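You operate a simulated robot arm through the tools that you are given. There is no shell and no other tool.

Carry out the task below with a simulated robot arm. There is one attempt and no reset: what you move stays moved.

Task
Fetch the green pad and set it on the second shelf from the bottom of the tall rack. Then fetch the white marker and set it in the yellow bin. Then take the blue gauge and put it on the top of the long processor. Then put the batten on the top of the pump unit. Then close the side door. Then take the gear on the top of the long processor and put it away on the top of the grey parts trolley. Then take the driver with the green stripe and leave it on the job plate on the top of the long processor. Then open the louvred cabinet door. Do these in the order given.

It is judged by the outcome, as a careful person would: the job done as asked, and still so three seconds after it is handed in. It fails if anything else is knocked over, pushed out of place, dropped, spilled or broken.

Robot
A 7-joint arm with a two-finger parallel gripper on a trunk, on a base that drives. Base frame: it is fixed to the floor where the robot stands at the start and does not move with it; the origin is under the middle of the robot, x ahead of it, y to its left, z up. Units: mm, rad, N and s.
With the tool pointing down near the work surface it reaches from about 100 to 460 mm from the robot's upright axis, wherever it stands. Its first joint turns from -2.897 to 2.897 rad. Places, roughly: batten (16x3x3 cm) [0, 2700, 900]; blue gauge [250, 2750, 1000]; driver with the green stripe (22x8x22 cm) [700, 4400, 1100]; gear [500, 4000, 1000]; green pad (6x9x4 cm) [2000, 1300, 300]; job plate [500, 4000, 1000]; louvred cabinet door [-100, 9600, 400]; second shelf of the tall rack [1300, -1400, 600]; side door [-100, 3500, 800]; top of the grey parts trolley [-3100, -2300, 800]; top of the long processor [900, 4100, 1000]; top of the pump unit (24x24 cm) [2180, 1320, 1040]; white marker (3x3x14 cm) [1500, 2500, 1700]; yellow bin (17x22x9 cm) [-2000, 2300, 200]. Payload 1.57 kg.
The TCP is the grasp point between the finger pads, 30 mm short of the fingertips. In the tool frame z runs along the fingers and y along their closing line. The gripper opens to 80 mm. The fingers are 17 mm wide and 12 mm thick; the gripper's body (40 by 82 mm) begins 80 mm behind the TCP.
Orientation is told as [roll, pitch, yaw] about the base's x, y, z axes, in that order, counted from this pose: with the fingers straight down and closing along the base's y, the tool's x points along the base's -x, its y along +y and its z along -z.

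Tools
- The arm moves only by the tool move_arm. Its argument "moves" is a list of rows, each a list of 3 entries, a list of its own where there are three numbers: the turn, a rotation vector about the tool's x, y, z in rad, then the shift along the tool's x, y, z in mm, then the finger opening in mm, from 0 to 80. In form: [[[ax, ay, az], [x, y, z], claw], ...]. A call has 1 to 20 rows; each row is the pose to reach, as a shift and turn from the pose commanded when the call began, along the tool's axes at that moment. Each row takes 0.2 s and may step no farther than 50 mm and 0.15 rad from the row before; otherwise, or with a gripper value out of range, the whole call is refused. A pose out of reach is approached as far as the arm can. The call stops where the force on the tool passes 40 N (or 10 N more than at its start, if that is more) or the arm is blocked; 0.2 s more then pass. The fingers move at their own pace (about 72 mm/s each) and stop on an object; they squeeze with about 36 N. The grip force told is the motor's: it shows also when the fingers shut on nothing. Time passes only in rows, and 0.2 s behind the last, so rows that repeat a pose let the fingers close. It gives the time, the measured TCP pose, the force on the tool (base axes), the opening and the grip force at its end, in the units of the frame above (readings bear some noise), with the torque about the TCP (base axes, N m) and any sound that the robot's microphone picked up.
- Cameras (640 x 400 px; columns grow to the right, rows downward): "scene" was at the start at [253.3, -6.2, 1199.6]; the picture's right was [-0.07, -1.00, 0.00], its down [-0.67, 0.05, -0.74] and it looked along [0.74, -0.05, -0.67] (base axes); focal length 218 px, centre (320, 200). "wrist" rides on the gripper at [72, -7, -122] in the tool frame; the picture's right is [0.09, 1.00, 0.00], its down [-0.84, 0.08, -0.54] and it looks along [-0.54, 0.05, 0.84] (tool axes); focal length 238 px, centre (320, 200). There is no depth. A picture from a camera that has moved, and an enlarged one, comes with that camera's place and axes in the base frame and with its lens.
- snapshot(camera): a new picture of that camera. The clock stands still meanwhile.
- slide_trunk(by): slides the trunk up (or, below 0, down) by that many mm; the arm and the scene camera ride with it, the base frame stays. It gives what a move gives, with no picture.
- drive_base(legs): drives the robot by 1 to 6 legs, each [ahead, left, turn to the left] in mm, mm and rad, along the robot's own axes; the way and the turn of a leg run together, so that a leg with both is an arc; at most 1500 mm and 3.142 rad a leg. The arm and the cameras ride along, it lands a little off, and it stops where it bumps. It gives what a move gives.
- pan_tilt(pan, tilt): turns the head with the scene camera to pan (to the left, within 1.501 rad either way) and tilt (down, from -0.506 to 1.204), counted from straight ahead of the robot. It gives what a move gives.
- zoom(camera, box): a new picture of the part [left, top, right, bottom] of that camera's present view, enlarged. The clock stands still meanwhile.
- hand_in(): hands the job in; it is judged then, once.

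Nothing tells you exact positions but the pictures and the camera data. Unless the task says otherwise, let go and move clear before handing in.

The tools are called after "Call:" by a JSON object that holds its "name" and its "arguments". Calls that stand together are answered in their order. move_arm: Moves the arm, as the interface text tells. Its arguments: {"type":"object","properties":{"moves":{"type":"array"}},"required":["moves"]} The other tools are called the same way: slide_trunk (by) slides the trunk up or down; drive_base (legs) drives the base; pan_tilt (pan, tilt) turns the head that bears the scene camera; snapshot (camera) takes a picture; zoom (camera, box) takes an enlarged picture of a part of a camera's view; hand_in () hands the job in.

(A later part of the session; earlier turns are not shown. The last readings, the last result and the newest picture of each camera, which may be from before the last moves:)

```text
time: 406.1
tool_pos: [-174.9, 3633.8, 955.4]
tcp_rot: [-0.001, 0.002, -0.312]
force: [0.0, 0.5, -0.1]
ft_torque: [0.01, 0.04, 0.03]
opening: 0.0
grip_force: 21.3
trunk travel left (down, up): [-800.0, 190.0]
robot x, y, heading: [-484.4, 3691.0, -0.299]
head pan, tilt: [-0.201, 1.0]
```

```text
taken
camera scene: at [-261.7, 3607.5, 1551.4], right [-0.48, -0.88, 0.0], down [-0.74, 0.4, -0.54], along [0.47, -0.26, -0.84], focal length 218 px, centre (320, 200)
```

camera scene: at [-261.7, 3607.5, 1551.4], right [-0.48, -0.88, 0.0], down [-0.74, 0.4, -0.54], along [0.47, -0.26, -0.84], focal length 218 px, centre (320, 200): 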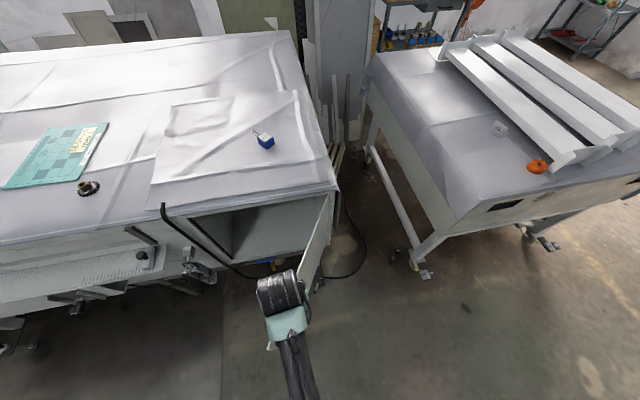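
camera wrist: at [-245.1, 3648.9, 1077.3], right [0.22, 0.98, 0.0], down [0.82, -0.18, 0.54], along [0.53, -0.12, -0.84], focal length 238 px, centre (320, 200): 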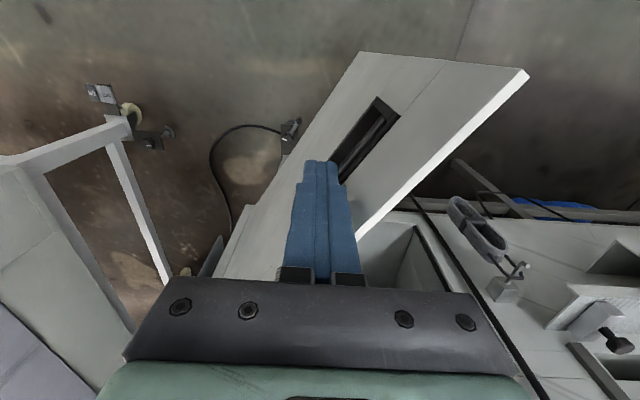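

The door swings freely (now ~149°). Continuing the sweep along its arc.

Call:
{"name": "move_arm", "arguments": {"moves": [[[0, 0, 0], [-8, 13, 0], 0], [[0, 0, 0], [-16, 26, 0], 0], [[0, 0, 0], [-24, 38, 0], 0], [[0, 0, 0], [-31, 49.5, 0], 0], [[0, 0, 0], [-41, 61, 0], 0], [[0, 0, 0], [-51, 72, 0], 0], [[0, 0, 0], [-60, 83, 0], 0], [[0, 0, 0], [-70, 93, 0], 0], [[0, 0, 0], [-81, 103, 0], 0], [[0, 0, 0], [-93, 112, 0], 0], [[0, 0, 0], [-104, 121, 0], 0], [[0, 0, 0], [-116, 129, 0], 0], [[0, 0, 0], [-129, 137, 0], 0], [[0, 0, 0], [-142, 144, 0], 0], [[0, 0, 0], [-155, 151, 0], 0], [[0, 0, 0], [-167.5, 156.6, 0], 0]]}}

Call:
{"name": "snapshot", "arguments": {"camera": "wrist"}}

Call:
{"name": "snapshot", "arguments": {"camera": "scene"}}

```text
time: 409.5
tool_pos: [33.1, 3730.9, 955.2]
tcp_rot: [0.001, 0.002, -0.312]
force: [0.3, -0.1, -0.4]
ft_torque: [0.0, -0.01, 0.02]
opening: 0.0
grip_force: 21.4
trunk travel left (down, up): [-800.0, 190.0]
robot x, y, heading: [-484.6, 3689.4, -0.298]
head pan, tilt: [-0.201, 1.0]
```

```text
taken
camera wrist: at [-36.6, 3746.0, 1076.7], right [0.22, 0.98, 0.0], down [0.82, -0.18, 0.54], along [0.53, -0.12, -0.84], focal length 238 px, centre (320, 200)
```

wrist: 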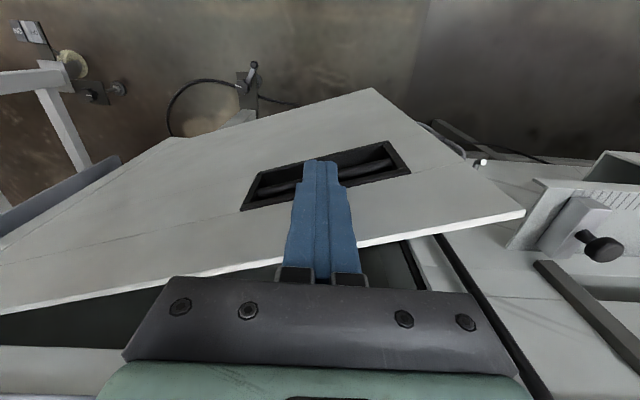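

```text
taken
camera scene: at [-261.6, 3607.5, 1551.4], right [-0.48, -0.88, 0.0], down [-0.74, 0.4, -0.54], along [0.47, -0.26, -0.84], focal length 218 px, centre (320, 200)
```

scene: 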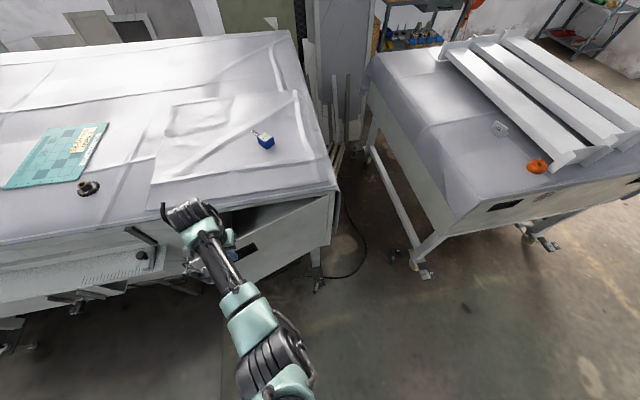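

Door at about 108°. Finishing the sweep slowly.

Call:
{"name": "move_arm", "arguments": {"moves": [[[0, 0, 0], [-12, 4.5, 0], 0], [[0, 0, 0], [-24, 8.8, 0], 0], [[0, 0, 0], [-36, 12.5, 0], 0], [[0, 0, 0], [-48, 16, 0], 0], [[0, 0, 0], [-56, 18.4, 0], 0], [[0, 0, 0], [-65, 20, 0], 0], [[0, 0, 0], [-75, 22, 0], 0]]}}

Call:
{"name": "snapshot", "arguments": {"camera": "wrist"}}

```text
time: 411.1
tool_pos: [110.7, 3729.0, 956.4]
tcp_rot: [-0.001, 0.0, -0.312]
force: [0.1, -0.3, 0.4]
ft_torque: [0.0, -0.02, 0.02]
opening: 0.0
grip_force: 20.6
trunk travel left (down, up): [-800.0, 190.0]
robot x, y, heading: [-484.6, 3691.3, -0.298]
head pan, tilt: [-0.201, 1.0]
```

```text
taken
camera wrist: at [41.1, 3744.6, 1077.1], right [0.22, 0.98, 0.0], down [0.82, -0.18, 0.54], along [0.53, -0.12, -0.84], focal length 238 px, centre (320, 200)
```

wrist: 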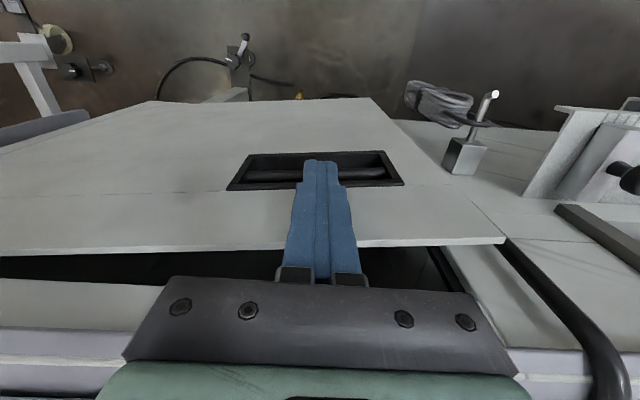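

Call:
{"name": "move_arm", "arguments": {"moves": [[[0, 0, 0], [-8, 1.2, 0], 0], [[0, 0, 0], [-16, 2.2, 0], 0], [[0, 0, 0], [-24, 3, 0], 0], [[0, 0, 0], [-32, 3.6, 0], 0], [[0, 0, 0], [-38, 4, 0], 0]]}}

Call:
{"name": "snapshot", "arguments": {"camera": "wrist"}}

```text
time: 412.0
tool_pos: [112.2, 3727.9, 956.8]
tcp_rot: [-0.007, 0.026, -0.303]
force: [-9.4, 7.4, 3.2]
ft_torque: [-0.61, -0.91, 0.39]
opening: 0.1
grip_force: 21.7
out of reach, approached as far as the arm can: row 2, 3, 4
trunk travel left (down, up): [-800.0, 190.0]
robot x, y, heading: [-482.8, 3693.2, -0.297]
head pan, tilt: [-0.201, 1.0]
stopped in row 4: the force on the tool passed its limit at 42 N (the readings are from after the stop); the commanded pose is now the measured one
```

```text
taken
camera wrist: at [44.4, 3743.2, 1079.1], right [0.21, 0.98, 0.0], down [0.84, -0.18, 0.52], along [0.51, -0.11, -0.86], focal length 238 px, centre (320, 200)
```

wrist: 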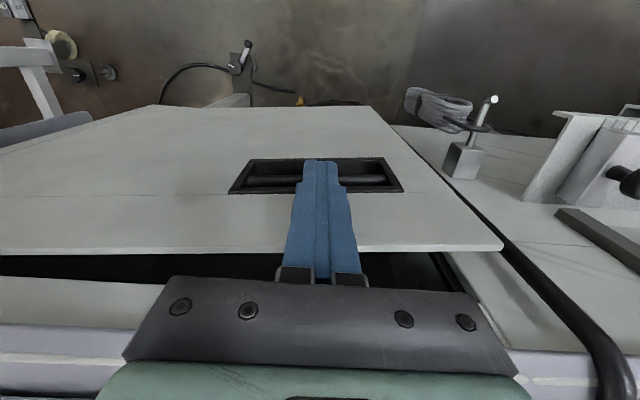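

The arm ran out of reach (and force rose). I back the fingers off 30 mm, move the base 80 mm closer and finish pushing.

Call:
{"name": "move_arm", "arguments": {"moves": [[[0, 0, 0], [15, 0, 0], 0], [[0, 0, 0], [30, 0, 0], 0], [[0, 0, 0], [50, -20, 0], 0], [[0, 0, 0], [80, -40, 0], 0], [[0, 0, 0], [110, -40, 0], 0]]}}

Call:
{"name": "drive_base", "arguments": {"legs": [[80, 0, 0]]}}

Call:
{"name": "snapshot", "arguments": {"camera": "wrist"}}

Call:
{"name": "snapshot", "arguments": {"camera": "scene"}}

```text
time: 413.2
tool_pos: [-3.6, 3722.3, 957.3]
tcp_rot: [-0.008, 0.027, -0.307]
force: [0.3, 0.0, -0.3]
ft_torque: [0.05, -0.02, 0.03]
opening: 0.0
grip_force: 21.3
trunk travel left (down, up): [-800.0, 190.0]
robot x, y, heading: [-486.3, 3691.5, -0.298]
head pan, tilt: [-0.201, 1.0]
```

```text
time: 414.3
tool_pos: [74.0, 3699.7, 957.9]
tcp_rot: [-0.007, 0.026, -0.305]
force: [1.4, -0.6, -0.9]
ft_torque: [-0.02, 0.0, -0.05]
opening: 0.2
grip_force: 21.4
trunk travel left (down, up): [-800.0, 190.0]
robot x, y, heading: [-412.6, 3667.6, -0.294]
head pan, tilt: [-0.201, 1.0]
```

```text
taken
camera wrist: at [6.1, 3715.4, 1080.7], right [0.21, 0.98, -0.01], down [0.84, -0.18, 0.52], along [0.51, -0.11, -0.85], focal length 238 px, centre (320, 200)
```

wrist: 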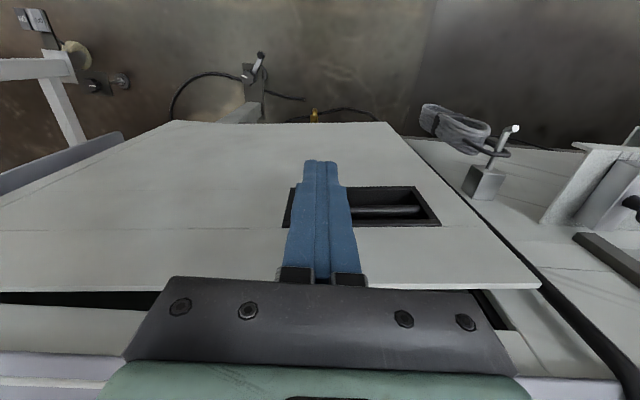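

```text
taken
camera scene: at [-185.8, 3585.0, 1551.4], right [-0.48, -0.88, 0.0], down [-0.74, 0.4, -0.54], along [0.47, -0.26, -0.84], focal length 218 px, centre (320, 200)
```

scene: 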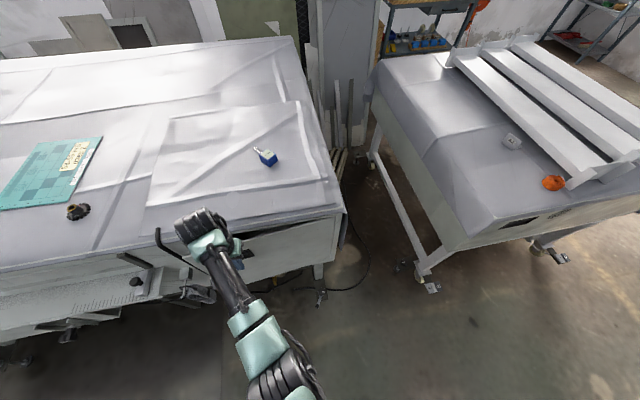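

Pushing the last part with small steps until it resists.

Call:
{"name": "move_arm", "arguments": {"moves": [[[0, 0, 0], [-12, 15, 0], 0], [[0, 0, 0], [-24, 30, 0], 0], [[0, 0, 0], [-32, 35, 0], 0], [[0, 0, 0], [-40, 35, 0], 0], [[0, 0, 0], [-46, 35, 0], 0], [[0, 0, 0], [-51, 35, 0], 0], [[0, 0, 0], [-56, 35, 0], 0]]}}

Call:
{"name": "snapshot", "arguments": {"camera": "wrist"}}

```text
time: 415.3
tool_pos: [108.5, 3723.9, 954.6]
tcp_rot: [-0.016, 0.051, -0.297]
force: [-23.5, 1.1, 10.9]
ft_torque: [-0.18, -2.47, 0.17]
opening: 0.1
grip_force: 21.5
trunk travel left (down, up): [-800.0, 190.0]
robot x, y, heading: [-411.2, 3667.2, -0.294]
head pan, tilt: [-0.201, 1.0]
stopped in row 4: the force on the tool passed its limit at 48 N (the readings are from after the stop); the commanded pose is now the measured one
```

```text
taken
camera wrist: at [44.3, 3739.2, 1079.5], right [0.2, 0.98, -0.01], down [0.85, -0.17, 0.5], along [0.49, -0.11, -0.87], focal length 238 px, centre (320, 200)
```

wrist: 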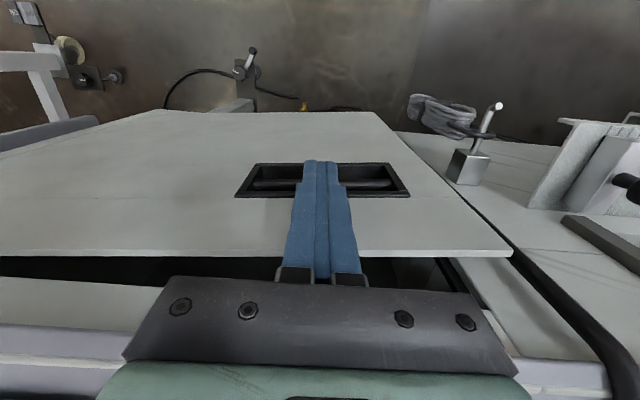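

The torque shows my hand body (about 105 mm above the TCP) is touching the machine's top edge, not the door. I back off and tilt the fingers forward so only the fingertips push.

Call:
{"name": "move_arm", "arguments": {"moves": [[[0, 0, 0], [20, 0, 0], 0], [[0, 0, 0], [45, 0, 0], 0], [[0, 0, 0], [75, 0, 0], 0], [[0, -0.14, 0], [85, 0, -5], 0], [[0, -0.28, 0], [90, 0, -10], 0], [[0, -0.42, 0], [90, 0, -15], 0], [[0, -0.56, 0], [90, 0, -18], 0], [[0, -0.7, 0], [90, 0, -20], 0], [[0, -0.83, 0], [90, 0, -20], 0]]}}

Call:
{"name": "snapshot", "arguments": {"camera": "wrist"}}

Call:
{"name": "snapshot", "arguments": {"camera": "scene"}}

```text
time: 417.3
tool_pos: [27.5, 3749.8, 978.3]
tcp_rot: [-0.019, -0.788, -0.287]
force: [0.1, 0.7, 1.2]
ft_torque: [-0.01, 0.0, 0.02]
opening: 0.1
grip_force: 20.9
trunk travel left (down, up): [-800.0, 190.0]
robot x, y, heading: [-409.6, 3669.8, -0.296]
head pan, tilt: [-0.201, 1.0]
```

```text
taken
camera wrist: at [-104.9, 3785.0, 1012.2], right [0.23, 0.97, -0.08], down [0.22, 0.03, 0.97], along [0.95, -0.24, -0.21], focal length 238 px, centre (320, 200)
```

wrist: 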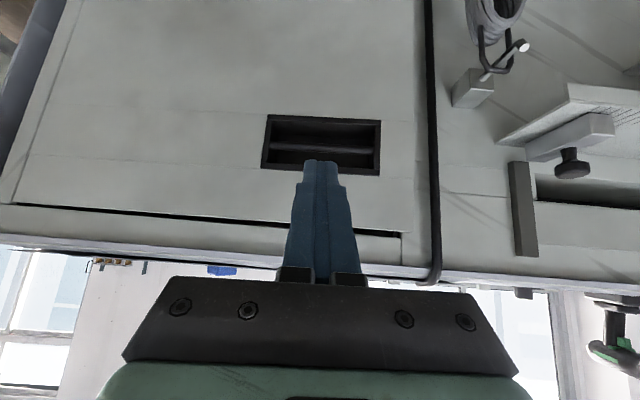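

```text
taken
camera scene: at [-187.4, 3585.2, 1551.6], right [-0.48, -0.88, 0.0], down [-0.74, 0.4, -0.54], along [0.48, -0.26, -0.84], focal length 218 px, centre (320, 200)
```

scene: 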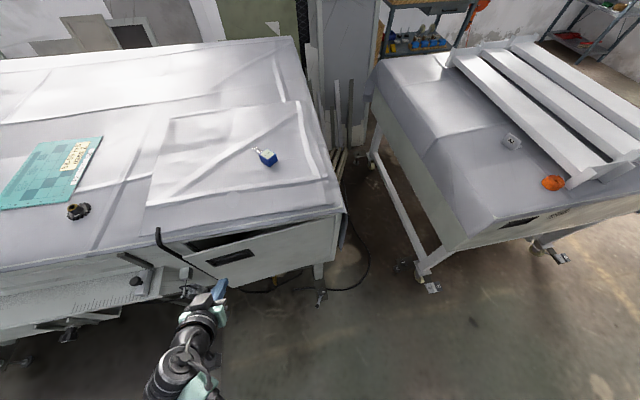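

Now only the fingertips will touch; the hose hangs just beyond the door's edge. Pushing forward in small steps.

Call:
{"name": "move_arm", "arguments": {"moves": [[[0, 0, 0], [-14, 0, 14.2], 0], [[0, 0, 0], [-28, 0, 28.4], 0], [[0, 0, 0], [-42, 0, 42.6], 0], [[0, 0, 0], [-52, 0, 52.5], 0], [[0, 0, 0], [-57, 0, 57.5], 0], [[0, 0, 0], [-62, 0, 62.5], 0], [[0, 0, 0], [-66, 0, 66.5], 0], [[0, 0, 0], [-69, 0, 69.5], 0]]}}

Call:
{"name": "snapshot", "arguments": {"camera": "scene"}}

Call:
{"name": "snapshot", "arguments": {"camera": "wrist"}}

```text
time: 419.1
tool_pos: [122.5, 3720.9, 976.4]
tcp_rot: [-0.021, -0.785, -0.289]
force: [0.5, 0.0, 0.2]
ft_torque: [0.01, -0.01, 0.02]
opening: 0.0
grip_force: 21.4
trunk travel left (down, up): [-800.0, 190.0]
robot x, y, heading: [-412.7, 3667.0, -0.296]
head pan, tilt: [-0.201, 1.0]
```

```text
taken
camera scene: at [-187.0, 3585.2, 1551.5], right [-0.48, -0.88, 0.0], down [-0.74, 0.4, -0.54], along [0.48, -0.26, -0.84], focal length 218 px, centre (320, 200)
```

scene: 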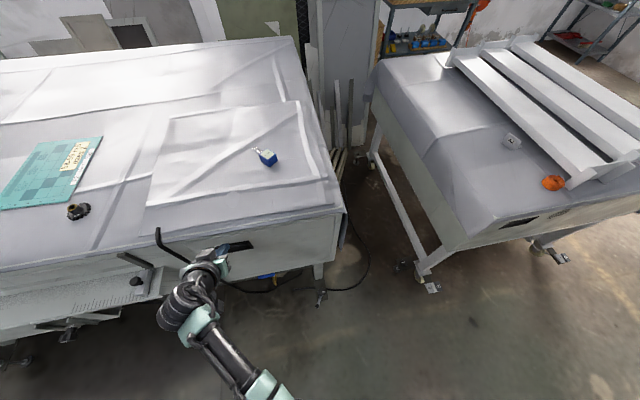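

```text
taken
camera wrist: at [-10.8, 3755.8, 1011.0], right [0.23, 0.97, -0.08], down [0.23, 0.03, 0.97], along [0.95, -0.25, -0.21], focal length 238 px, centre (320, 200)
```

wrist: 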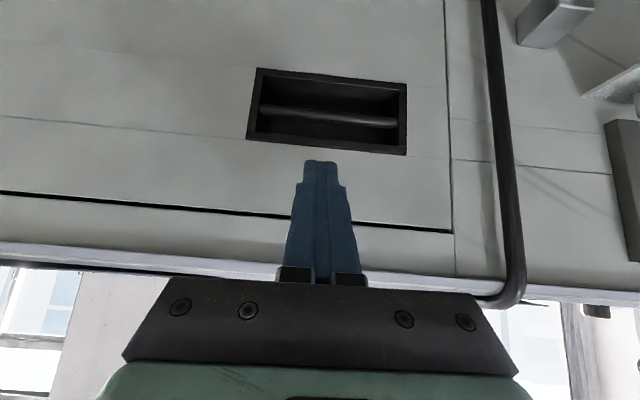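

Nearly shut. Pressing a few more millimetres until it seats.

Call:
{"name": "move_arm", "arguments": {"moves": [[[0, 0, 0], [-2.1, 0, 2.1], 0], [[0, 0, 0], [-4.2, 0, 4.3], 0], [[0, 0, 0], [-6.3, 0, 6.4], 0], [[0, 0, 0], [-8.5, 0, 8.5], 0], [[0, 0, 0], [-10.6, 0, 10.6], 0]]}}

Call:
{"name": "snapshot", "arguments": {"camera": "wrist"}}

```text
time: 420.3
tool_pos: [130.0, 3718.8, 976.6]
tcp_rot: [-0.023, -0.78, -0.283]
force: [-32.0, 5.6, 6.0]
ft_torque: [0.29, 0.22, -0.14]
opening: 0.0
grip_force: 21.5
trunk travel left (down, up): [-800.0, 190.0]
robot x, y, heading: [-413.3, 3666.6, -0.295]
head pan, tilt: [-0.201, 1.0]
```

```text
taken
camera wrist: at [-2.6, 3753.4, 1012.1], right [0.23, 0.97, -0.08], down [0.23, 0.03, 0.97], along [0.95, -0.24, -0.22], focal length 238 px, centre (320, 200)
```

wrist: 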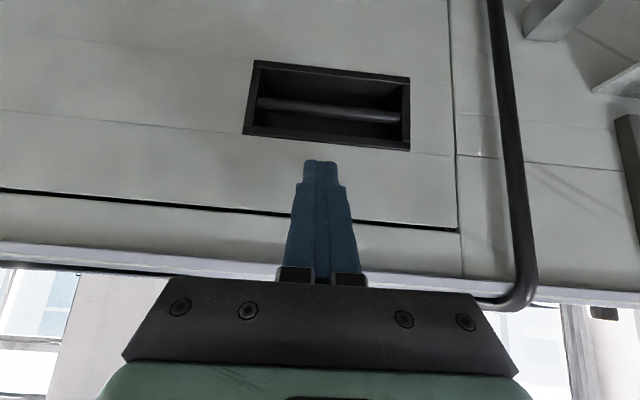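

The door is shut (32 N resistance). Backing the fingers away and checking it stays.

Call:
{"name": "move_arm", "arguments": {"moves": [[[0, 0, 0], [7, 0, -7], 0], [[0, 0, 0], [21, 0, -21], 0], [[0, 0, 0], [42, 0, -42], 0], [[0, 0, 0], [63, 0, -63], 0], [[0, 0, 0], [84, 0, -84], 0], [[0, 0, 0], [105, 0, -105], 0]]}}

Call:
{"name": "snapshot", "arguments": {"camera": "wrist"}}

Call:
{"name": "snapshot", "arguments": {"camera": "scene"}}

```text
time: 421.7
tool_pos: [-7.3, 3762.5, 977.9]
tcp_rot: [-0.02, -0.788, -0.288]
force: [0.3, 0.6, 0.1]
ft_torque: [0.02, -0.01, 0.04]
opening: 0.0
grip_force: 21.9
trunk travel left (down, up): [-800.0, 190.0]
robot x, y, heading: [-409.3, 3666.9, -0.296]
head pan, tilt: [-0.201, 1.0]
```

```text
taken
camera wrist: at [-138.8, 3797.5, 1012.4], right [0.23, 0.97, -0.08], down [0.22, 0.03, 0.97], along [0.95, -0.25, -0.21], focal length 238 px, centre (320, 200)
```

wrist: 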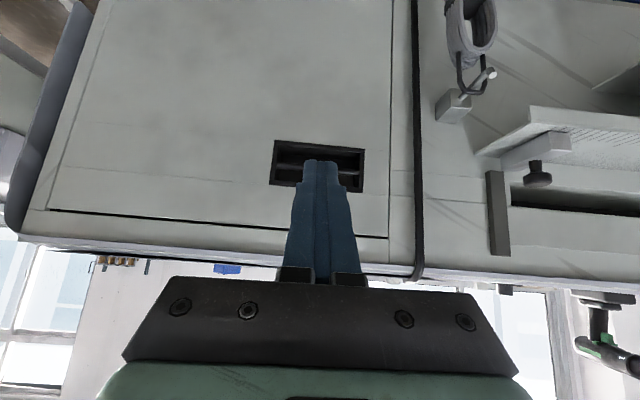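

```text
taken
camera scene: at [-187.6, 3585.2, 1551.6], right [-0.48, -0.88, 0.0], down [-0.74, 0.4, -0.54], along [0.48, -0.26, -0.84], focal length 218 px, centre (320, 200)
```

scene: 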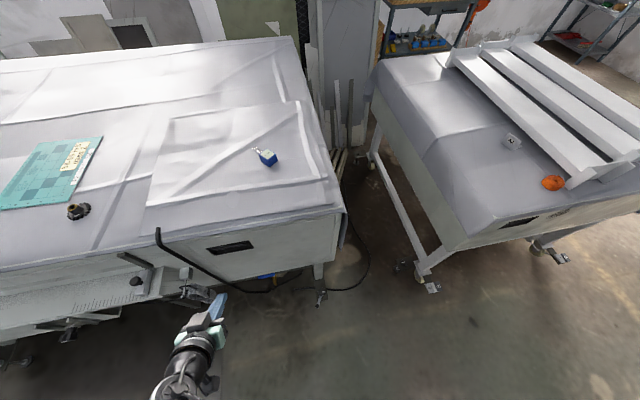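

The side door is closed flush. Next the gear: I restore the tool-down pose, raise, and move along the processor's side to face it.

Call:
{"name": "move_arm", "arguments": {"moves": [[[0, 0.13, 0], [10, 0, -20], 20], [[0, 0.26, 0], [20, 0, -40], 40], [[0, 0.39, 0], [30, 0, -60], 60], [[0, 0.52, 0], [40, 0, -80], 80], [[0, 0.65, 0], [50, 0, -90], 80], [[0.02, 0.788, 0], [50, 0, -90], 80]]}}

Call:
{"name": "slide_trunk", "arguments": {"by": 190}}

Call:
{"name": "drive_base", "arguments": {"legs": [[0, 560, 0]]}}

Call:
{"name": "pan_tilt", "arguments": {"pan": 0.0, "tilt": 0.7}}

Call:
{"name": "snapshot", "arguments": {"camera": "scene"}}

```text
time: 423.1
tool_pos: [-108.2, 3783.4, 999.1]
tcp_rot: [-0.051, -0.037, -0.304]
force: [-0.2, -0.5, 0.4]
ft_torque: [-0.03, -0.01, -0.01]
opening: 79.9
grip_force: 0.1
out of reach, approached as far as the arm can: row 6
trunk travel left (down, up): [-800.0, 190.0]
robot x, y, heading: [-409.7, 3668.7, -0.296]
head pan, tilt: [-0.201, 1.0]
```

```text
time: 425.1
tool_pos: [-107.8, 3782.3, 1187.9]
tcp_rot: [-0.051, -0.038, -0.303]
force: [1.0, 0.3, 0.2]
ft_torque: [0.02, 0.01, 0.02]
opening: 80.0
grip_force: 0.2
trunk travel left (down, up): [-990.0, 0.0]
robot x, y, heading: [-410.5, 3670.4, -0.297]
head pan, tilt: [-0.201, 1.0]
```

```text
time: 428.4
tool_pos: [62.2, 4335.6, 1187.5]
tcp_rot: [-0.051, -0.037, -0.309]
force: [0.1, 0.3, -0.4]
ft_torque: [0.01, 0.0, -0.02]
opening: 80.0
grip_force: 0.1
trunk travel left (down, up): [-990.0, 0.0]
robot x, y, heading: [-238.3, 4219.6, -0.303]
head pan, tilt: [-0.201, 1.0]
```

```text
time: 429.2
tool_pos: [62.6, 4334.6, 1187.6]
tcp_rot: [-0.052, -0.04, -0.309]
force: [-0.1, 0.5, 0.0]
ft_torque: [-0.04, -0.01, 0.0]
opening: 79.9
grip_force: 0.0
trunk travel left (down, up): [-990.0, 0.0]
robot x, y, heading: [-241.7, 4221.8, -0.299]
head pan, tilt: [0.0, 0.7]
```

```text
taken
camera scene: at [2.1, 4145.7, 1764.8], right [-0.3, -0.96, 0.0], down [-0.62, 0.19, -0.76], along [0.73, -0.23, -0.64], focal length 218 px, centre (320, 200)
```

scene: 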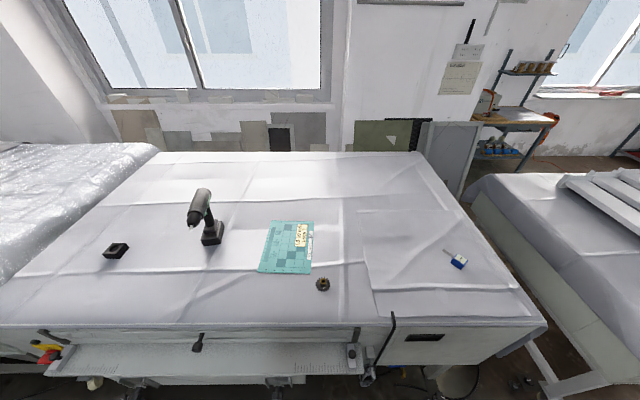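

The gear is straight ahead. Zooming on it and the plate, while I level the tool.

Call:
{"name": "zoom", "arguments": {"camera": "scene", "box": [240, 200, 400, 320]}}

Call:
{"name": "move_arm", "arguments": {"moves": [[[-0.026, 0.019, 0], [-20, -40, 0], 80], [[-0.052, 0.038, 0], [-40, -80, 0], 80], [[-0.052, 0.038, 0], [-70, -120, 0], 80], [[-0.052, 0.038, 0], [-110, -145, 0], 80], [[-0.052, 0.038, 0], [-150, -165, 0], 80], [[-0.052, 0.038, 0], [-180, -175, 0], 80]]}}

Call:
{"name": "snapshot", "arguments": {"camera": "wrist"}}

```text
3.33 times, centred on (320, 260) of scene
camera zoom: at [2.1, 4145.7, 1764.8], right [-0.3, -0.96, 0.0], down [-0.62, 0.19, -0.76], along [0.73, -0.23, -0.64], focal length 728 px, centre (320, 0)
```

zoom: 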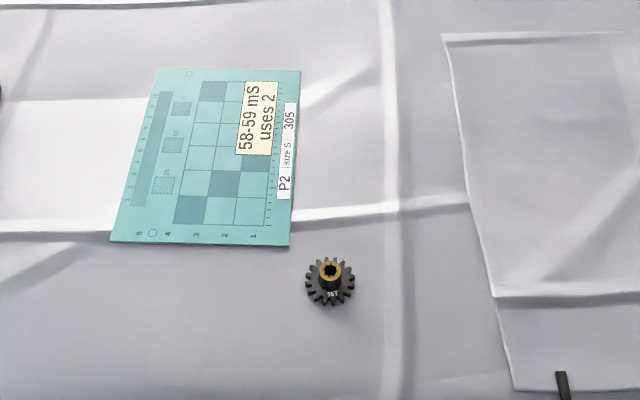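

```text
time: 430.6
tool_pos: [183.9, 4113.9, 1200.8]
tcp_rot: [0.002, 0.003, -0.303]
force: [0.6, -0.5, 0.1]
ft_torque: [0.02, 0.04, 0.01]
opening: 79.9
grip_force: 0.1
trunk travel left (down, up): [-990.0, 0.0]
robot x, y, heading: [-243.7, 4218.8, -0.3]
head pan, tilt: [0.0, 0.7]
```

```text
taken
camera wrist: at [113.2, 4128.2, 1323.6], right [0.21, 0.98, 0.0], down [0.82, -0.18, 0.54], along [0.53, -0.11, -0.84], focal length 238 px, centre (320, 200)
```

wrist: 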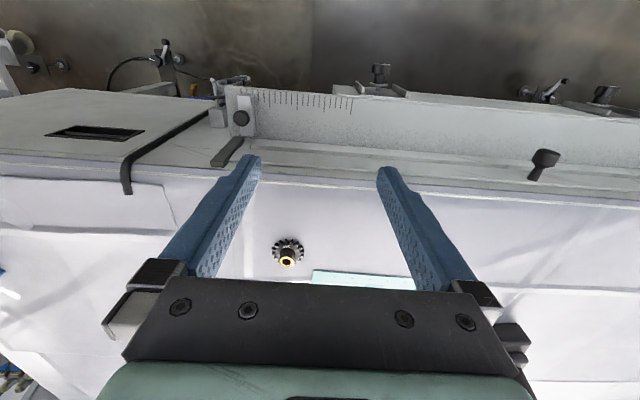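

The gear is a ~53 mm pinion with a brass hub at about (373, 4016). Driving 90 mm closer and moving the hand over it.

Call:
{"name": "drive_base", "arguments": {"legs": [[90, 0, 0]]}}

Call:
{"name": "move_arm", "arguments": {"moves": [[[0, 0, 0], [-35, -10, 20], 80], [[0, 0, 0], [-70, -20, 40], 80], [[0, 0, 0], [-95, -35, 60], 80], [[0, 0, 0], [-95, -35, 80], 80]]}}

Call:
{"name": "snapshot", "arguments": {"camera": "wrist"}}

```text
time: 431.8
tool_pos: [269.7, 4086.8, 1203.2]
tcp_rot: [0.001, -0.001, -0.309]
force: [0.0, 0.0, 0.3]
ft_torque: [0.05, -0.01, -0.02]
opening: 80.1
grip_force: 0.1
trunk travel left (down, up): [-990.0, 0.0]
robot x, y, heading: [-155.3, 4196.3, -0.302]
head pan, tilt: [0.0, 0.7]
```

```text
time: 432.8
tool_pos: [347.9, 4025.5, 1123.1]
tcp_rot: [0.0, -0.001, -0.308]
force: [-0.7, 0.0, 0.4]
ft_torque: [0.0, 0.04, 0.01]
opening: 79.9
grip_force: 0.0
trunk travel left (down, up): [-990.0, 0.0]
robot x, y, heading: [-154.7, 4193.3, -0.3]
head pan, tilt: [0.0, 0.7]
```

```text
taken
camera wrist: at [278.7, 4040.3, 1245.1], right [0.21, 0.98, 0.0], down [0.82, -0.18, 0.54], along [0.53, -0.12, -0.84], focal length 238 px, centre (320, 200)
```

wrist: 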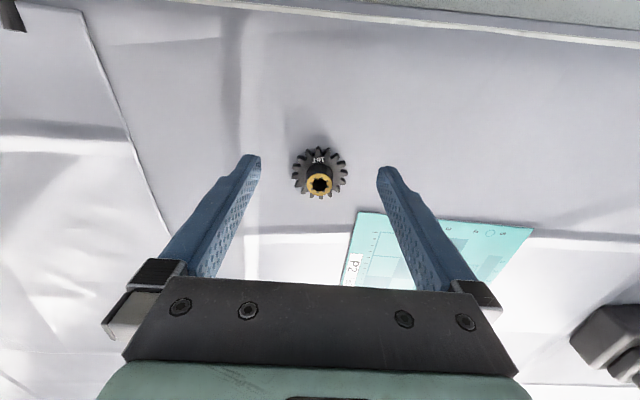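

Call:
{"name": "zoom", "arguments": {"camera": "wrist", "box": [250, 110, 390, 220]}}

```text
3.64 times, centred on (320, 165) of wrist
camera zoom: at [278.7, 4040.3, 1245.1], right [0.21, 0.98, 0.0], down [0.82, -0.18, 0.54], along [0.53, -0.12, -0.84], focal length 867 px, centre (320, 327)
```

zoom: 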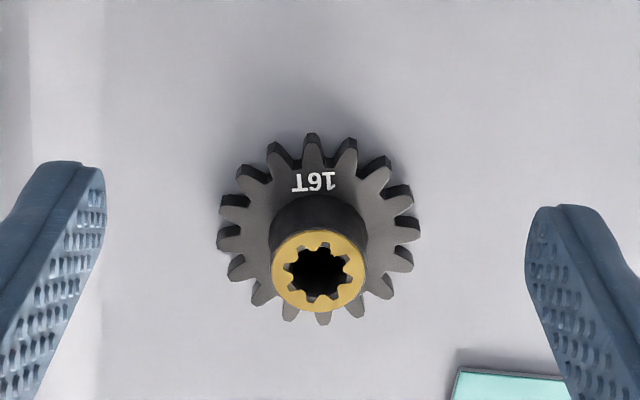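

Gear centre ≈ (374, 4018), hub top z≈1070. Centring over it and lowering.

Call:
{"name": "move_arm", "arguments": {"moves": [[[0, 0, 0], [-14, 0.5, 0], 80], [[0, 0, 0], [-27, 1, 0], 80], [[0, 0, 0], [-27, 1, 0], 80]]}}

Call:
{"name": "slide_trunk", "arguments": {"by": -45}}

Call:
{"name": "snapshot", "arguments": {"camera": "wrist"}}

```text
time: 433.6
tool_pos: [375.0, 4017.5, 1123.7]
tcp_rot: [0.002, 0.0, -0.306]
force: [0.6, -0.3, -0.5]
ft_torque: [0.0, -0.01, -0.02]
opening: 79.8
grip_force: 0.0
trunk travel left (down, up): [-990.0, 0.0]
robot x, y, heading: [-153.3, 4196.0, -0.3]
head pan, tilt: [0.0, 0.7]
```

```text
time: 434.4
tool_pos: [374.4, 4018.3, 1078.0]
tcp_rot: [0.001, 0.0, -0.308]
force: [0.1, -0.5, 0.6]
ft_torque: [-0.02, 0.01, 0.02]
opening: 80.1
grip_force: 0.0
trunk travel left (down, up): [-945.0, 45.0]
robot x, y, heading: [-153.4, 4195.4, -0.295]
head pan, tilt: [0.0, 0.7]
```

```text
taken
camera wrist: at [304.5, 4032.6, 1199.6], right [0.21, 0.98, 0.0], down [0.82, -0.18, 0.54], along [0.53, -0.12, -0.84], focal length 238 px, centre (320, 200)
```

wrist: 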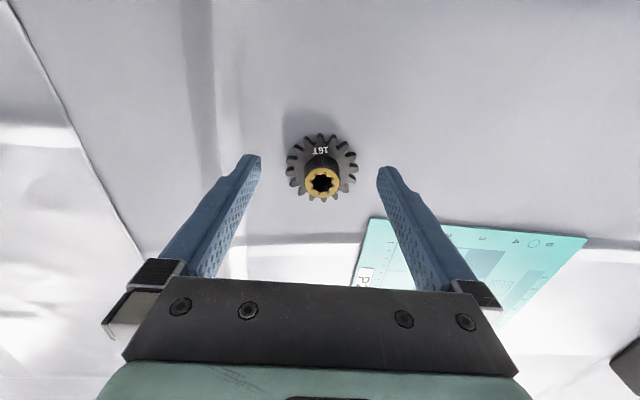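

Call:
{"name": "move_arm", "arguments": {"moves": [[[0, 0, 0], [0, 0, 3], 80], [[0, 0, 0], [0, 0, 6], 80], [[0, 0, 0], [0, 0, 6], 80]]}}

Call:
{"name": "zoom", "arguments": {"camera": "wrist", "box": [220, 100, 420, 240]}}

```text
time: 435.2
tool_pos: [375.2, 4016.6, 1072.5]
tcp_rot: [0.001, 0.0, -0.31]
force: [-0.1, 0.4, 0.0]
ft_torque: [-0.01, 0.02, -0.01]
opening: 80.0
grip_force: 0.0
trunk travel left (down, up): [-945.0, 45.0]
robot x, y, heading: [-151.7, 4194.8, -0.296]
head pan, tilt: [0.0, 0.7]
```

```text
2.86 times, centred on (320, 170) of wrist
camera zoom: at [304.5, 4032.6, 1193.2], right [0.21, 0.98, 0.0], down [0.82, -0.18, 0.54], along [0.53, -0.12, -0.84], focal length 681 px, centre (320, 286)
```

zoom: 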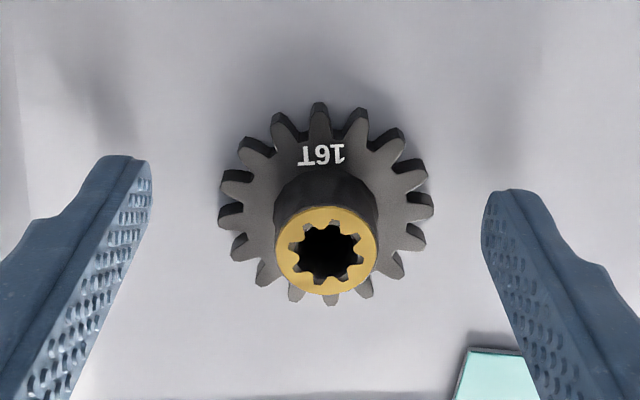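

Closing on the gear.

Call:
{"name": "move_arm", "arguments": {"moves": [[[0, 0, 0], [0, 0, 0], 70], [[0, 0, 0], [0, 0, 0], 62], [[0, 0, 0], [0, 0, 0], 54], [[0, 0, 0], [0, 0, 0], 46], [[0, 0, 0], [0, 0, 0], 40], [[0, 0, 0], [0, 0, 0], 40]]}}

Call:
{"name": "zoom", "arguments": {"camera": "wrist", "box": [220, 100, 420, 240]}}

```text
time: 436.6
tool_pos: [375.1, 4018.0, 1070.8]
tcp_rot: [0.002, -0.001, -0.309]
force: [0.8, -0.3, 0.8]
ft_torque: [0.02, 0.03, 0.01]
opening: 44.2
grip_force: 36.0
trunk travel left (down, up): [-945.0, 45.0]
robot x, y, heading: [-153.2, 4192.9, -0.298]
head pan, tilt: [0.0, 0.7]
```

```text
2.86 times, centred on (320, 170) of wrist
camera zoom: at [304.5, 4032.7, 1193.3], right [0.21, 0.98, 0.0], down [0.82, -0.18, 0.54], along [0.53, -0.12, -0.84], focal length 681 px, centre (320, 286)
```

zoom: 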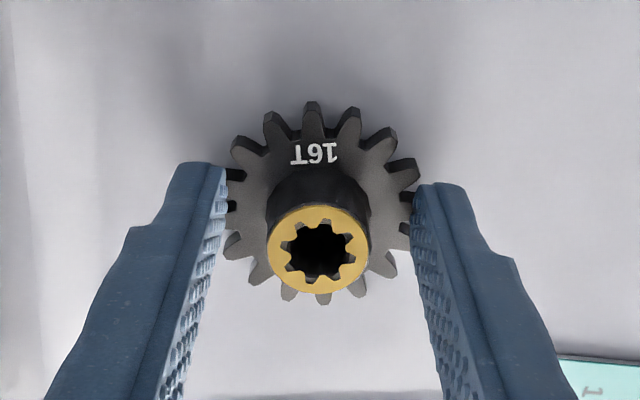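

Gripped on the teeth (44 mm). Lifting slowly and checking.

Call:
{"name": "move_arm", "arguments": {"moves": [[[0, 0, 0], [0, 0, -3], 38], [[0, 0, 0], [0, 0, -7], 38], [[0, 0, 0], [0, 0, -12], 38], [[0, 0, 0], [0, 0, -18], 38], [[0, 0, 0], [0, 0, -25], 38]]}}

Call:
{"name": "snapshot", "arguments": {"camera": "wrist"}}

```text
time: 437.8
tool_pos: [374.3, 4017.7, 1096.9]
tcp_rot: [0.003, -0.001, -0.308]
force: [-0.7, -0.3, 0.0]
ft_torque: [-0.04, -0.01, 0.0]
opening: 44.2
grip_force: 36.4
trunk travel left (down, up): [-945.0, 45.0]
robot x, y, heading: [-155.7, 4195.5, -0.293]
head pan, tilt: [0.0, 0.7]
```

```text
taken
camera wrist: at [304.5, 4032.4, 1218.6], right [0.21, 0.98, 0.0], down [0.82, -0.18, 0.54], along [0.53, -0.12, -0.84], focal length 238 px, centre (320, 200)
```

wrist: 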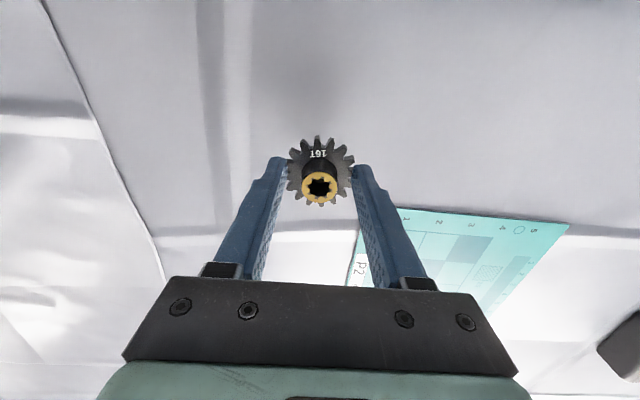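

The gear is held firmly. I raise and retract, then drive back down the corridor toward the grey parts trolley.

Call:
{"name": "move_arm", "arguments": {"moves": [[[0, 0, 0], [0, 0, -25], 38], [[0, 0, 0], [0, 0, -50], 38], [[0, 0, 0], [30, 0, -70], 38], [[0, 0, 0], [65, 0, -80], 38], [[0, 0, 0], [100, 0, -80], 38], [[0, 0, 0], [120, 0, -80], 38]]}}

Call:
{"name": "drive_base", "arguments": {"legs": [[-180, 0, 0], [0, 0, -1.571], [1450, 0, 0], [1450, 0, 0]]}}

Call:
{"name": "pan_tilt", "arguments": {"pan": 0.0, "tilt": 0.4}}

Call:
{"name": "snapshot", "arguments": {"camera": "scene"}}

Call:
{"name": "snapshot", "arguments": {"camera": "wrist"}}

```text
time: 439.2
tool_pos: [258.9, 4055.6, 1176.1]
tcp_rot: [0.001, -0.002, -0.306]
force: [0.3, 0.3, 0.8]
ft_torque: [-0.04, 0.01, 0.0]
opening: 44.1
grip_force: 35.8
trunk travel left (down, up): [-945.0, 45.0]
robot x, y, heading: [-153.3, 4194.9, -0.299]
head pan, tilt: [0.0, 0.7]
```

```text
time: 458.3
tool_pos: [-1271.8, 1017.6, 1176.1]
tcp_rot: [0.002, 0.0, -1.86]
force: [0.7, -0.8, -0.9]
ft_torque: [-0.02, 0.0, -0.01]
opening: 44.4
grip_force: 36.6
trunk travel left (down, up): [-945.0, 45.0]
robot x, y, heading: [-1140.0, 1433.6, -1.851]
head pan, tilt: [0.0, 0.7]
```

```text
time: 459.1
tool_pos: [-1272.1, 1017.7, 1175.3]
tcp_rot: [0.001, 0.001, -1.858]
force: [-0.7, 0.2, -0.4]
ft_torque: [0.04, -0.03, 0.02]
opening: 44.2
grip_force: 36.4
trunk travel left (down, up): [-945.0, 45.0]
robot x, y, heading: [-1141.4, 1436.7, -1.852]
head pan, tilt: [0.0, 0.4]
```

```text
taken
camera scene: at [-1213.3, 1181.5, 1746.6], right [-0.96, 0.27, 0.0], down [0.11, 0.37, -0.92], along [-0.25, -0.89, -0.39], focal length 218 px, centre (320, 200)
```

scene: 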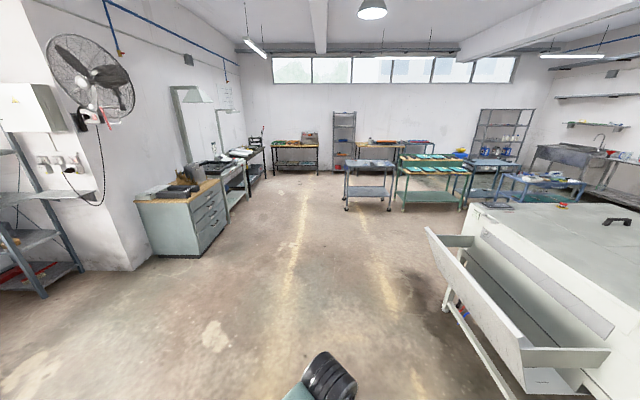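

```text
taken
camera wrist: at [-1258.3, 1088.1, 1297.2], right [0.98, -0.19, 0.0], down [-0.16, -0.82, 0.54], along [-0.1, -0.53, -0.84], focal length 238 px, centre (320, 200)
```

wrist: 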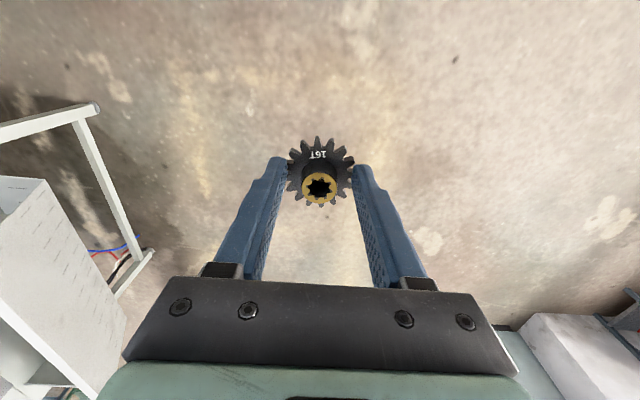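

The grey trolley is visible ahead (next to a green one). Driving on toward it through the open floor.

Call:
{"name": "drive_base", "arguments": {"legs": [[1450, 0, -0.017], [1400, 0, 0]]}}

Call:
{"name": "pan_tilt", "arguments": {"pan": -0.3, "tilt": 0.4}}

Call:
{"name": "snapshot", "arguments": {"camera": "scene"}}

```text
time: 472.9
tool_pos: [-2007.8, -1743.5, 1176.0]
tcp_rot: [0.002, 0.0, -1.833]
force: [0.4, -0.1, 0.9]
ft_torque: [0.02, 0.01, -0.02]
opening: 44.3
grip_force: 35.9
trunk travel left (down, up): [-945.0, 45.0]
robot x, y, heading: [-1882.7, -1324.9, -1.821]
head pan, tilt: [0.0, 0.4]
```

```text
time: 473.7
tool_pos: [-2008.1, -1744.1, 1175.3]
tcp_rot: [0.001, 0.0, -1.834]
force: [-0.1, 0.7, -0.2]
ft_torque: [0.01, -0.01, -0.01]
opening: 44.4
grip_force: 36.8
trunk travel left (down, up): [-945.0, 45.0]
robot x, y, heading: [-1886.2, -1325.0, -1.826]
head pan, tilt: [-0.3, 0.4]
```

```text
taken
camera scene: at [-1977.8, -1567.6, 1746.7], right [-0.85, 0.53, 0.0], down [0.2, 0.33, -0.92], along [-0.48, -0.78, -0.39], focal length 218 px, centre (320, 200)
```

scene: 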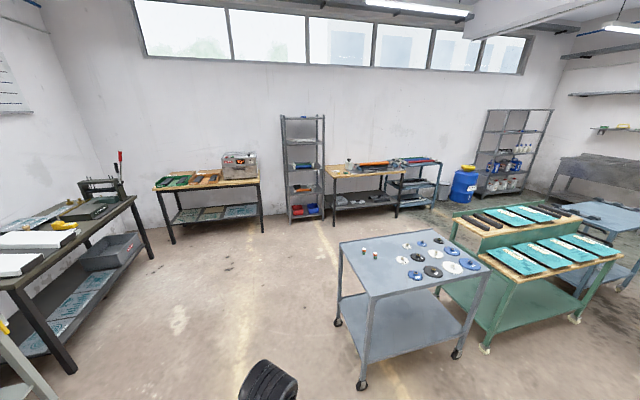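

The grey trolley's top has discs on its far/right part; there's free space at the near-left. Zooming.

Call:
{"name": "zoom", "arguments": {"camera": "scene", "box": [320, 210, 510, 390]}}

```text
2.22 times, centred on (415, 300) of scene
camera zoom: at [-1977.8, -1567.6, 1746.7], right [-0.85, 0.53, 0.0], down [0.2, 0.33, -0.92], along [-0.48, -0.78, -0.39], focal length 485 px, centre (109, -22)
```

zoom: 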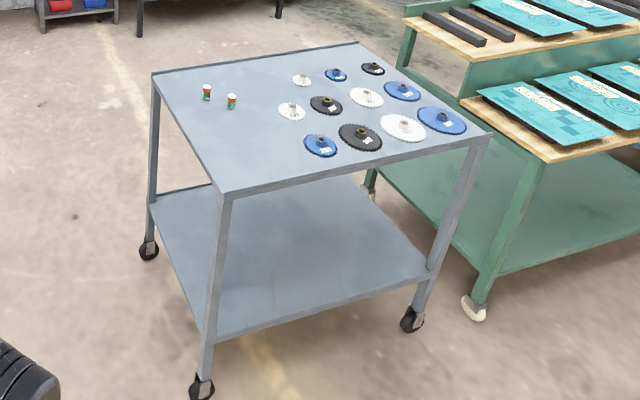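

Trolley top spans u -2759…-1925, v -3381…-2867 (room axes), free spot ≈ (-2862, -2277). I drive in front of that spot.

Call:
{"name": "drive_base", "arguments": {"legs": [[450, -650, -0.043]]}}

Call:
{"name": "pan_tilt", "arguments": {"pan": 0.0, "tilt": 0.7}}

Call:
{"name": "snapshot", "arguments": {"camera": "scene"}}

```text
time: 477.9
tool_pos: [-2785.9, -1984.0, 1174.6]
tcp_rot: [0.001, -0.001, -1.893]
force: [0.4, 0.2, -0.5]
ft_torque: [-0.03, -0.01, -0.01]
opening: 44.3
grip_force: 35.7
trunk travel left (down, up): [-945.0, 45.0]
robot x, y, heading: [-2640.0, -1570.9, -1.885]
head pan, tilt: [-0.3, 0.4]
```

```text
time: 478.7
tool_pos: [-2785.8, -1982.5, 1175.6]
tcp_rot: [0.002, 0.0, -1.893]
force: [0.5, 0.9, 0.5]
ft_torque: [-0.02, -0.01, 0.0]
opening: 44.2
grip_force: 35.7
trunk travel left (down, up): [-945.0, 45.0]
robot x, y, heading: [-2639.8, -1569.8, -1.887]
head pan, tilt: [0.0, 0.7]
```

```text
taken
camera scene: at [-2719.1, -1813.5, 1719.9], right [-0.95, 0.31, 0.0], down [0.2, 0.61, -0.77], along [-0.24, -0.73, -0.64], focal length 218 px, centre (320, 200)
```

scene: 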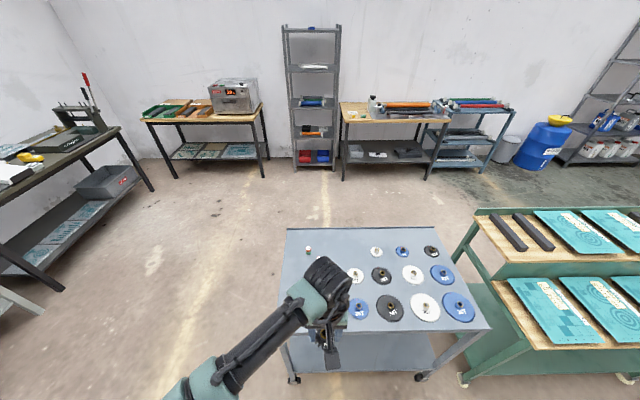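

Free area confirmed at the trolley's left. Driving 250 mm closer, then extending over the spot.

Call:
{"name": "drive_base", "arguments": {"legs": [[245, 0, 0]]}}

Call:
{"name": "move_arm", "arguments": {"moves": [[[0, 0, 0], [-25, 12, 40], 38], [[0, 0, 0], [-45, 25, 80], 38], [[0, 0, 0], [-45, 25, 120], 38]]}}

Call:
{"name": "snapshot", "arguments": {"camera": "wrist"}}

Call:
{"name": "snapshot", "arguments": {"camera": "scene"}}

```text
time: 480.5
tool_pos: [-2860.5, -2214.6, 1176.2]
tcp_rot: [0.001, 0.0, -1.893]
force: [0.2, 0.8, 0.0]
ft_torque: [0.0, -0.04, 0.02]
opening: 44.4
grip_force: 36.0
trunk travel left (down, up): [-945.0, 45.0]
robot x, y, heading: [-2718.7, -1801.1, -1.89]
head pan, tilt: [0.0, 0.7]
```

```text
time: 481.3
tool_pos: [-2851.2, -2267.1, 1055.0]
tcp_rot: [0.001, -0.002, -1.893]
force: [0.3, 0.1, -0.3]
ft_torque: [-0.02, -0.02, -0.01]
opening: 44.1
grip_force: 35.9
trunk travel left (down, up): [-945.0, 45.0]
robot x, y, heading: [-2712.4, -1804.3, -1.885]
head pan, tilt: [0.0, 0.7]
```

```text
taken
camera wrist: at [-2836.5, -2196.7, 1176.7], right [0.97, -0.23, 0.0], down [-0.19, -0.82, 0.54], along [-0.12, -0.53, -0.84], focal length 238 px, centre (320, 200)
```

wrist: 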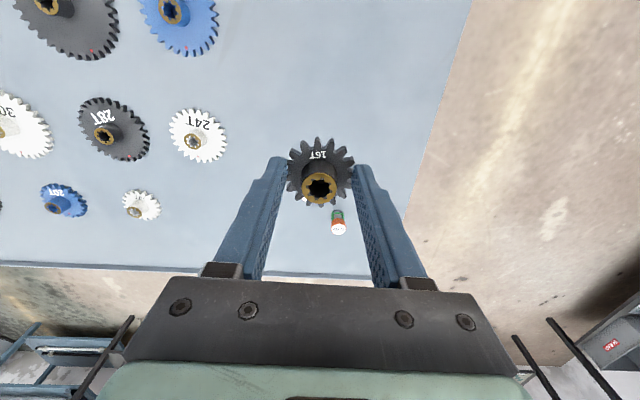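

```text
taken
camera scene: at [-2794.8, -2046.1, 1719.9], right [-0.95, 0.31, 0.0], down [0.2, 0.61, -0.76], along [-0.24, -0.73, -0.64], focal length 218 px, centre (320, 200)
```

scene: 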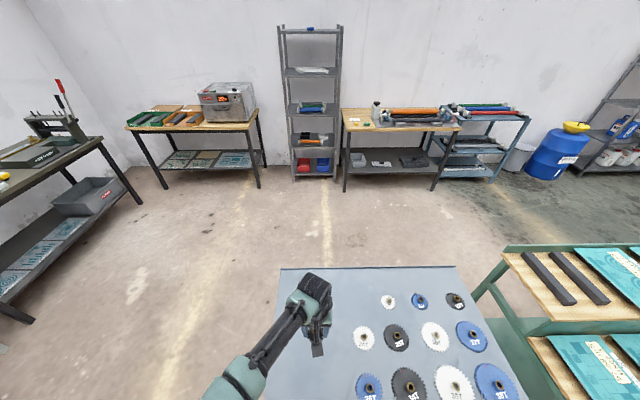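

Good free space: nearest gears ~200 mm away. Lowering toward the trolley's top.

Call:
{"name": "slide_trunk", "arguments": {"by": -175}}

Call:
{"name": "snapshot", "arguments": {"camera": "wrist"}}

```text
time: 483.3
tool_pos: [-2852.2, -2267.4, 880.9]
tcp_rot: [0.002, 0.0, -1.894]
force: [0.5, -0.8, -0.1]
ft_torque: [-0.01, 0.0, -0.01]
opening: 44.2
grip_force: 36.2
trunk travel left (down, up): [-770.0, 220.0]
robot x, y, heading: [-2718.5, -1801.7, -1.89]
head pan, tilt: [0.0, 0.7]
```

```text
taken
camera wrist: at [-2836.4, -2196.7, 1002.1], right [0.97, -0.23, 0.0], down [-0.19, -0.82, 0.54], along [-0.12, -0.53, -0.84], focal length 238 px, centre (320, 200)
```

wrist: 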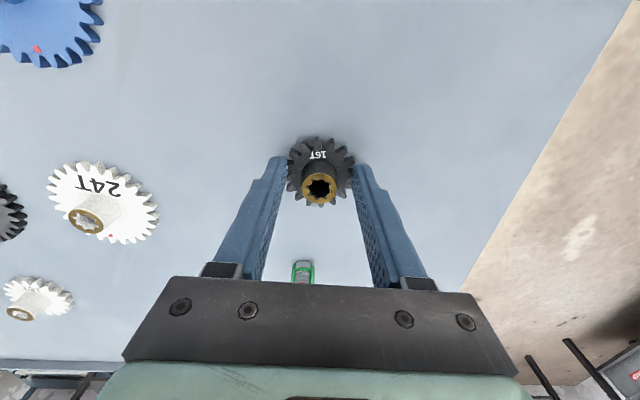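

Call:
{"name": "move_arm", "arguments": {"moves": [[[0, 0, 0], [0, 0, 4], 38], [[0, 0, 0], [0, 0, 8], 38], [[0, 0, 0], [0, 0, 12], 38], [[0, 0, 0], [0, 0, 16], 38], [[0, 0, 0], [0, 0, 16], 38]]}}

Call:
{"name": "move_arm", "arguments": {"moves": [[[0, 0, 0], [0, 0, 2], 38], [[0, 0, 0], [0, 0, 4], 38], [[0, 0, 0], [0, 0, 6], 38], [[0, 0, 0], [0, 0, 6], 38]]}}

Call:
{"name": "move_arm", "arguments": {"moves": [[[0, 0, 0], [0, 0, 1.5], 38], [[0, 0, 0], [0, 0, 3], 38], [[0, 0, 0], [0, 0, 4.5], 38], [[0, 0, 0], [0, 0, 6], 38], [[0, 0, 0], [0, 0, 6], 38]]}}

```text
time: 484.3
tool_pos: [-2853.3, -2267.8, 870.7]
tcp_rot: [-0.001, -0.003, -1.893]
force: [2.7, 5.8, 17.9]
ft_torque: [0.02, -0.25, 0.09]
opening: 44.3
grip_force: 36.2
trunk travel left (down, up): [-770.0, 220.0]
robot x, y, heading: [-2716.2, -1802.9, -1.885]
head pan, tilt: [0.0, 0.7]
stopped in row 5: the force on the tool passed its limit at 44 N (the readings are from after the stop); the commanded pose is now the measured one
```

```text
time: 484.9
tool_pos: [-2853.7, -2268.6, 869.0]
tcp_rot: [-0.003, -0.007, -1.894]
force: [3.4, 12.3, 25.4]
ft_torque: [0.29, -0.78, 0.33]
opening: 44.5
grip_force: 35.7
trunk travel left (down, up): [-770.0, 220.0]
robot x, y, heading: [-2716.2, -1802.1, -1.884]
head pan, tilt: [0.0, 0.7]
stopped in row 2: the force on the tool passed its limit at 44 N (the readings are from after the stop); the commanded pose is now the measured one
```

```text
time: 485.3
tool_pos: [-2852.9, -2269.4, 868.8]
tcp_rot: [-0.003, -0.005, -1.892]
force: [2.6, 12.4, 28.1]
ft_torque: [0.31, -0.91, 0.37]
opening: 44.1
grip_force: 36.5
trunk travel left (down, up): [-770.0, 220.0]
robot x, y, heading: [-2714.7, -1806.1, -1.884]
head pan, tilt: [0.0, 0.7]
stopped in row 2: the force on the tool passed its limit at 42 N (the readings are from after the stop); the commanded pose is now the measured one
```

Contact already at z≈870; I relieve the pressure and open.

Call:
{"name": "move_arm", "arguments": {"moves": [[[0, 0, 0], [0, 0, -1.5], 38], [[0, 0, 0], [0, 0, -2], 38]]}}

Call:
{"name": "move_arm", "arguments": {"moves": [[[0, 0, 0], [0, 0, 0], 48], [[0, 0, 0], [0, 0, 0], 58], [[0, 0, 0], [0, 0, 0], 70], [[0, 0, 0], [0, 0, 0], 80], [[0, 0, 0], [0, 0, 0], 80]]}}

Call:
{"name": "snapshot", "arguments": {"camera": "wrist"}}

```text
time: 485.9
tool_pos: [-2853.3, -2270.4, 869.4]
tcp_rot: [-0.002, -0.007, -1.892]
force: [2.5, 7.0, 13.6]
ft_torque: [0.18, -0.43, 0.25]
opening: 44.3
grip_force: 35.1
trunk travel left (down, up): [-770.0, 220.0]
robot x, y, heading: [-2718.8, -1802.5, -1.887]
head pan, tilt: [0.0, 0.7]
```

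```text
time: 487.1
tool_pos: [-2851.6, -2271.3, 870.3]
tcp_rot: [0.002, -0.008, -1.89]
force: [3.9, -0.6, 10.1]
ft_torque: [0.16, 0.26, 0.08]
opening: 76.5
grip_force: 0.0
trunk travel left (down, up): [-770.0, 220.0]
robot x, y, heading: [-2717.3, -1804.3, -1.887]
head pan, tilt: [0.0, 0.7]
```

```text
taken
camera wrist: at [-2835.3, -2201.1, 991.0], right [0.97, -0.23, 0.0], down [-0.19, -0.81, 0.55], along [-0.12, -0.54, -0.84], focal length 238 px, centre (320, 200)
```

wrist: 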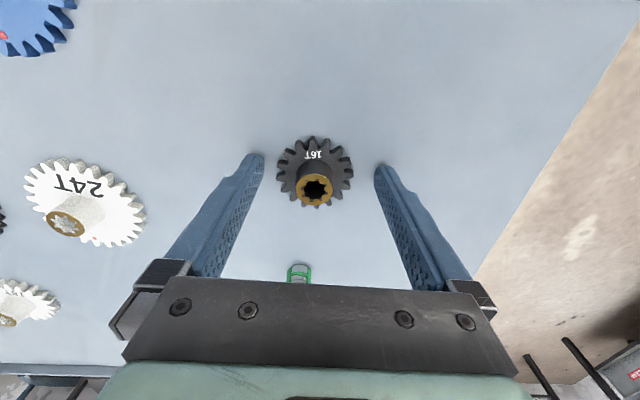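

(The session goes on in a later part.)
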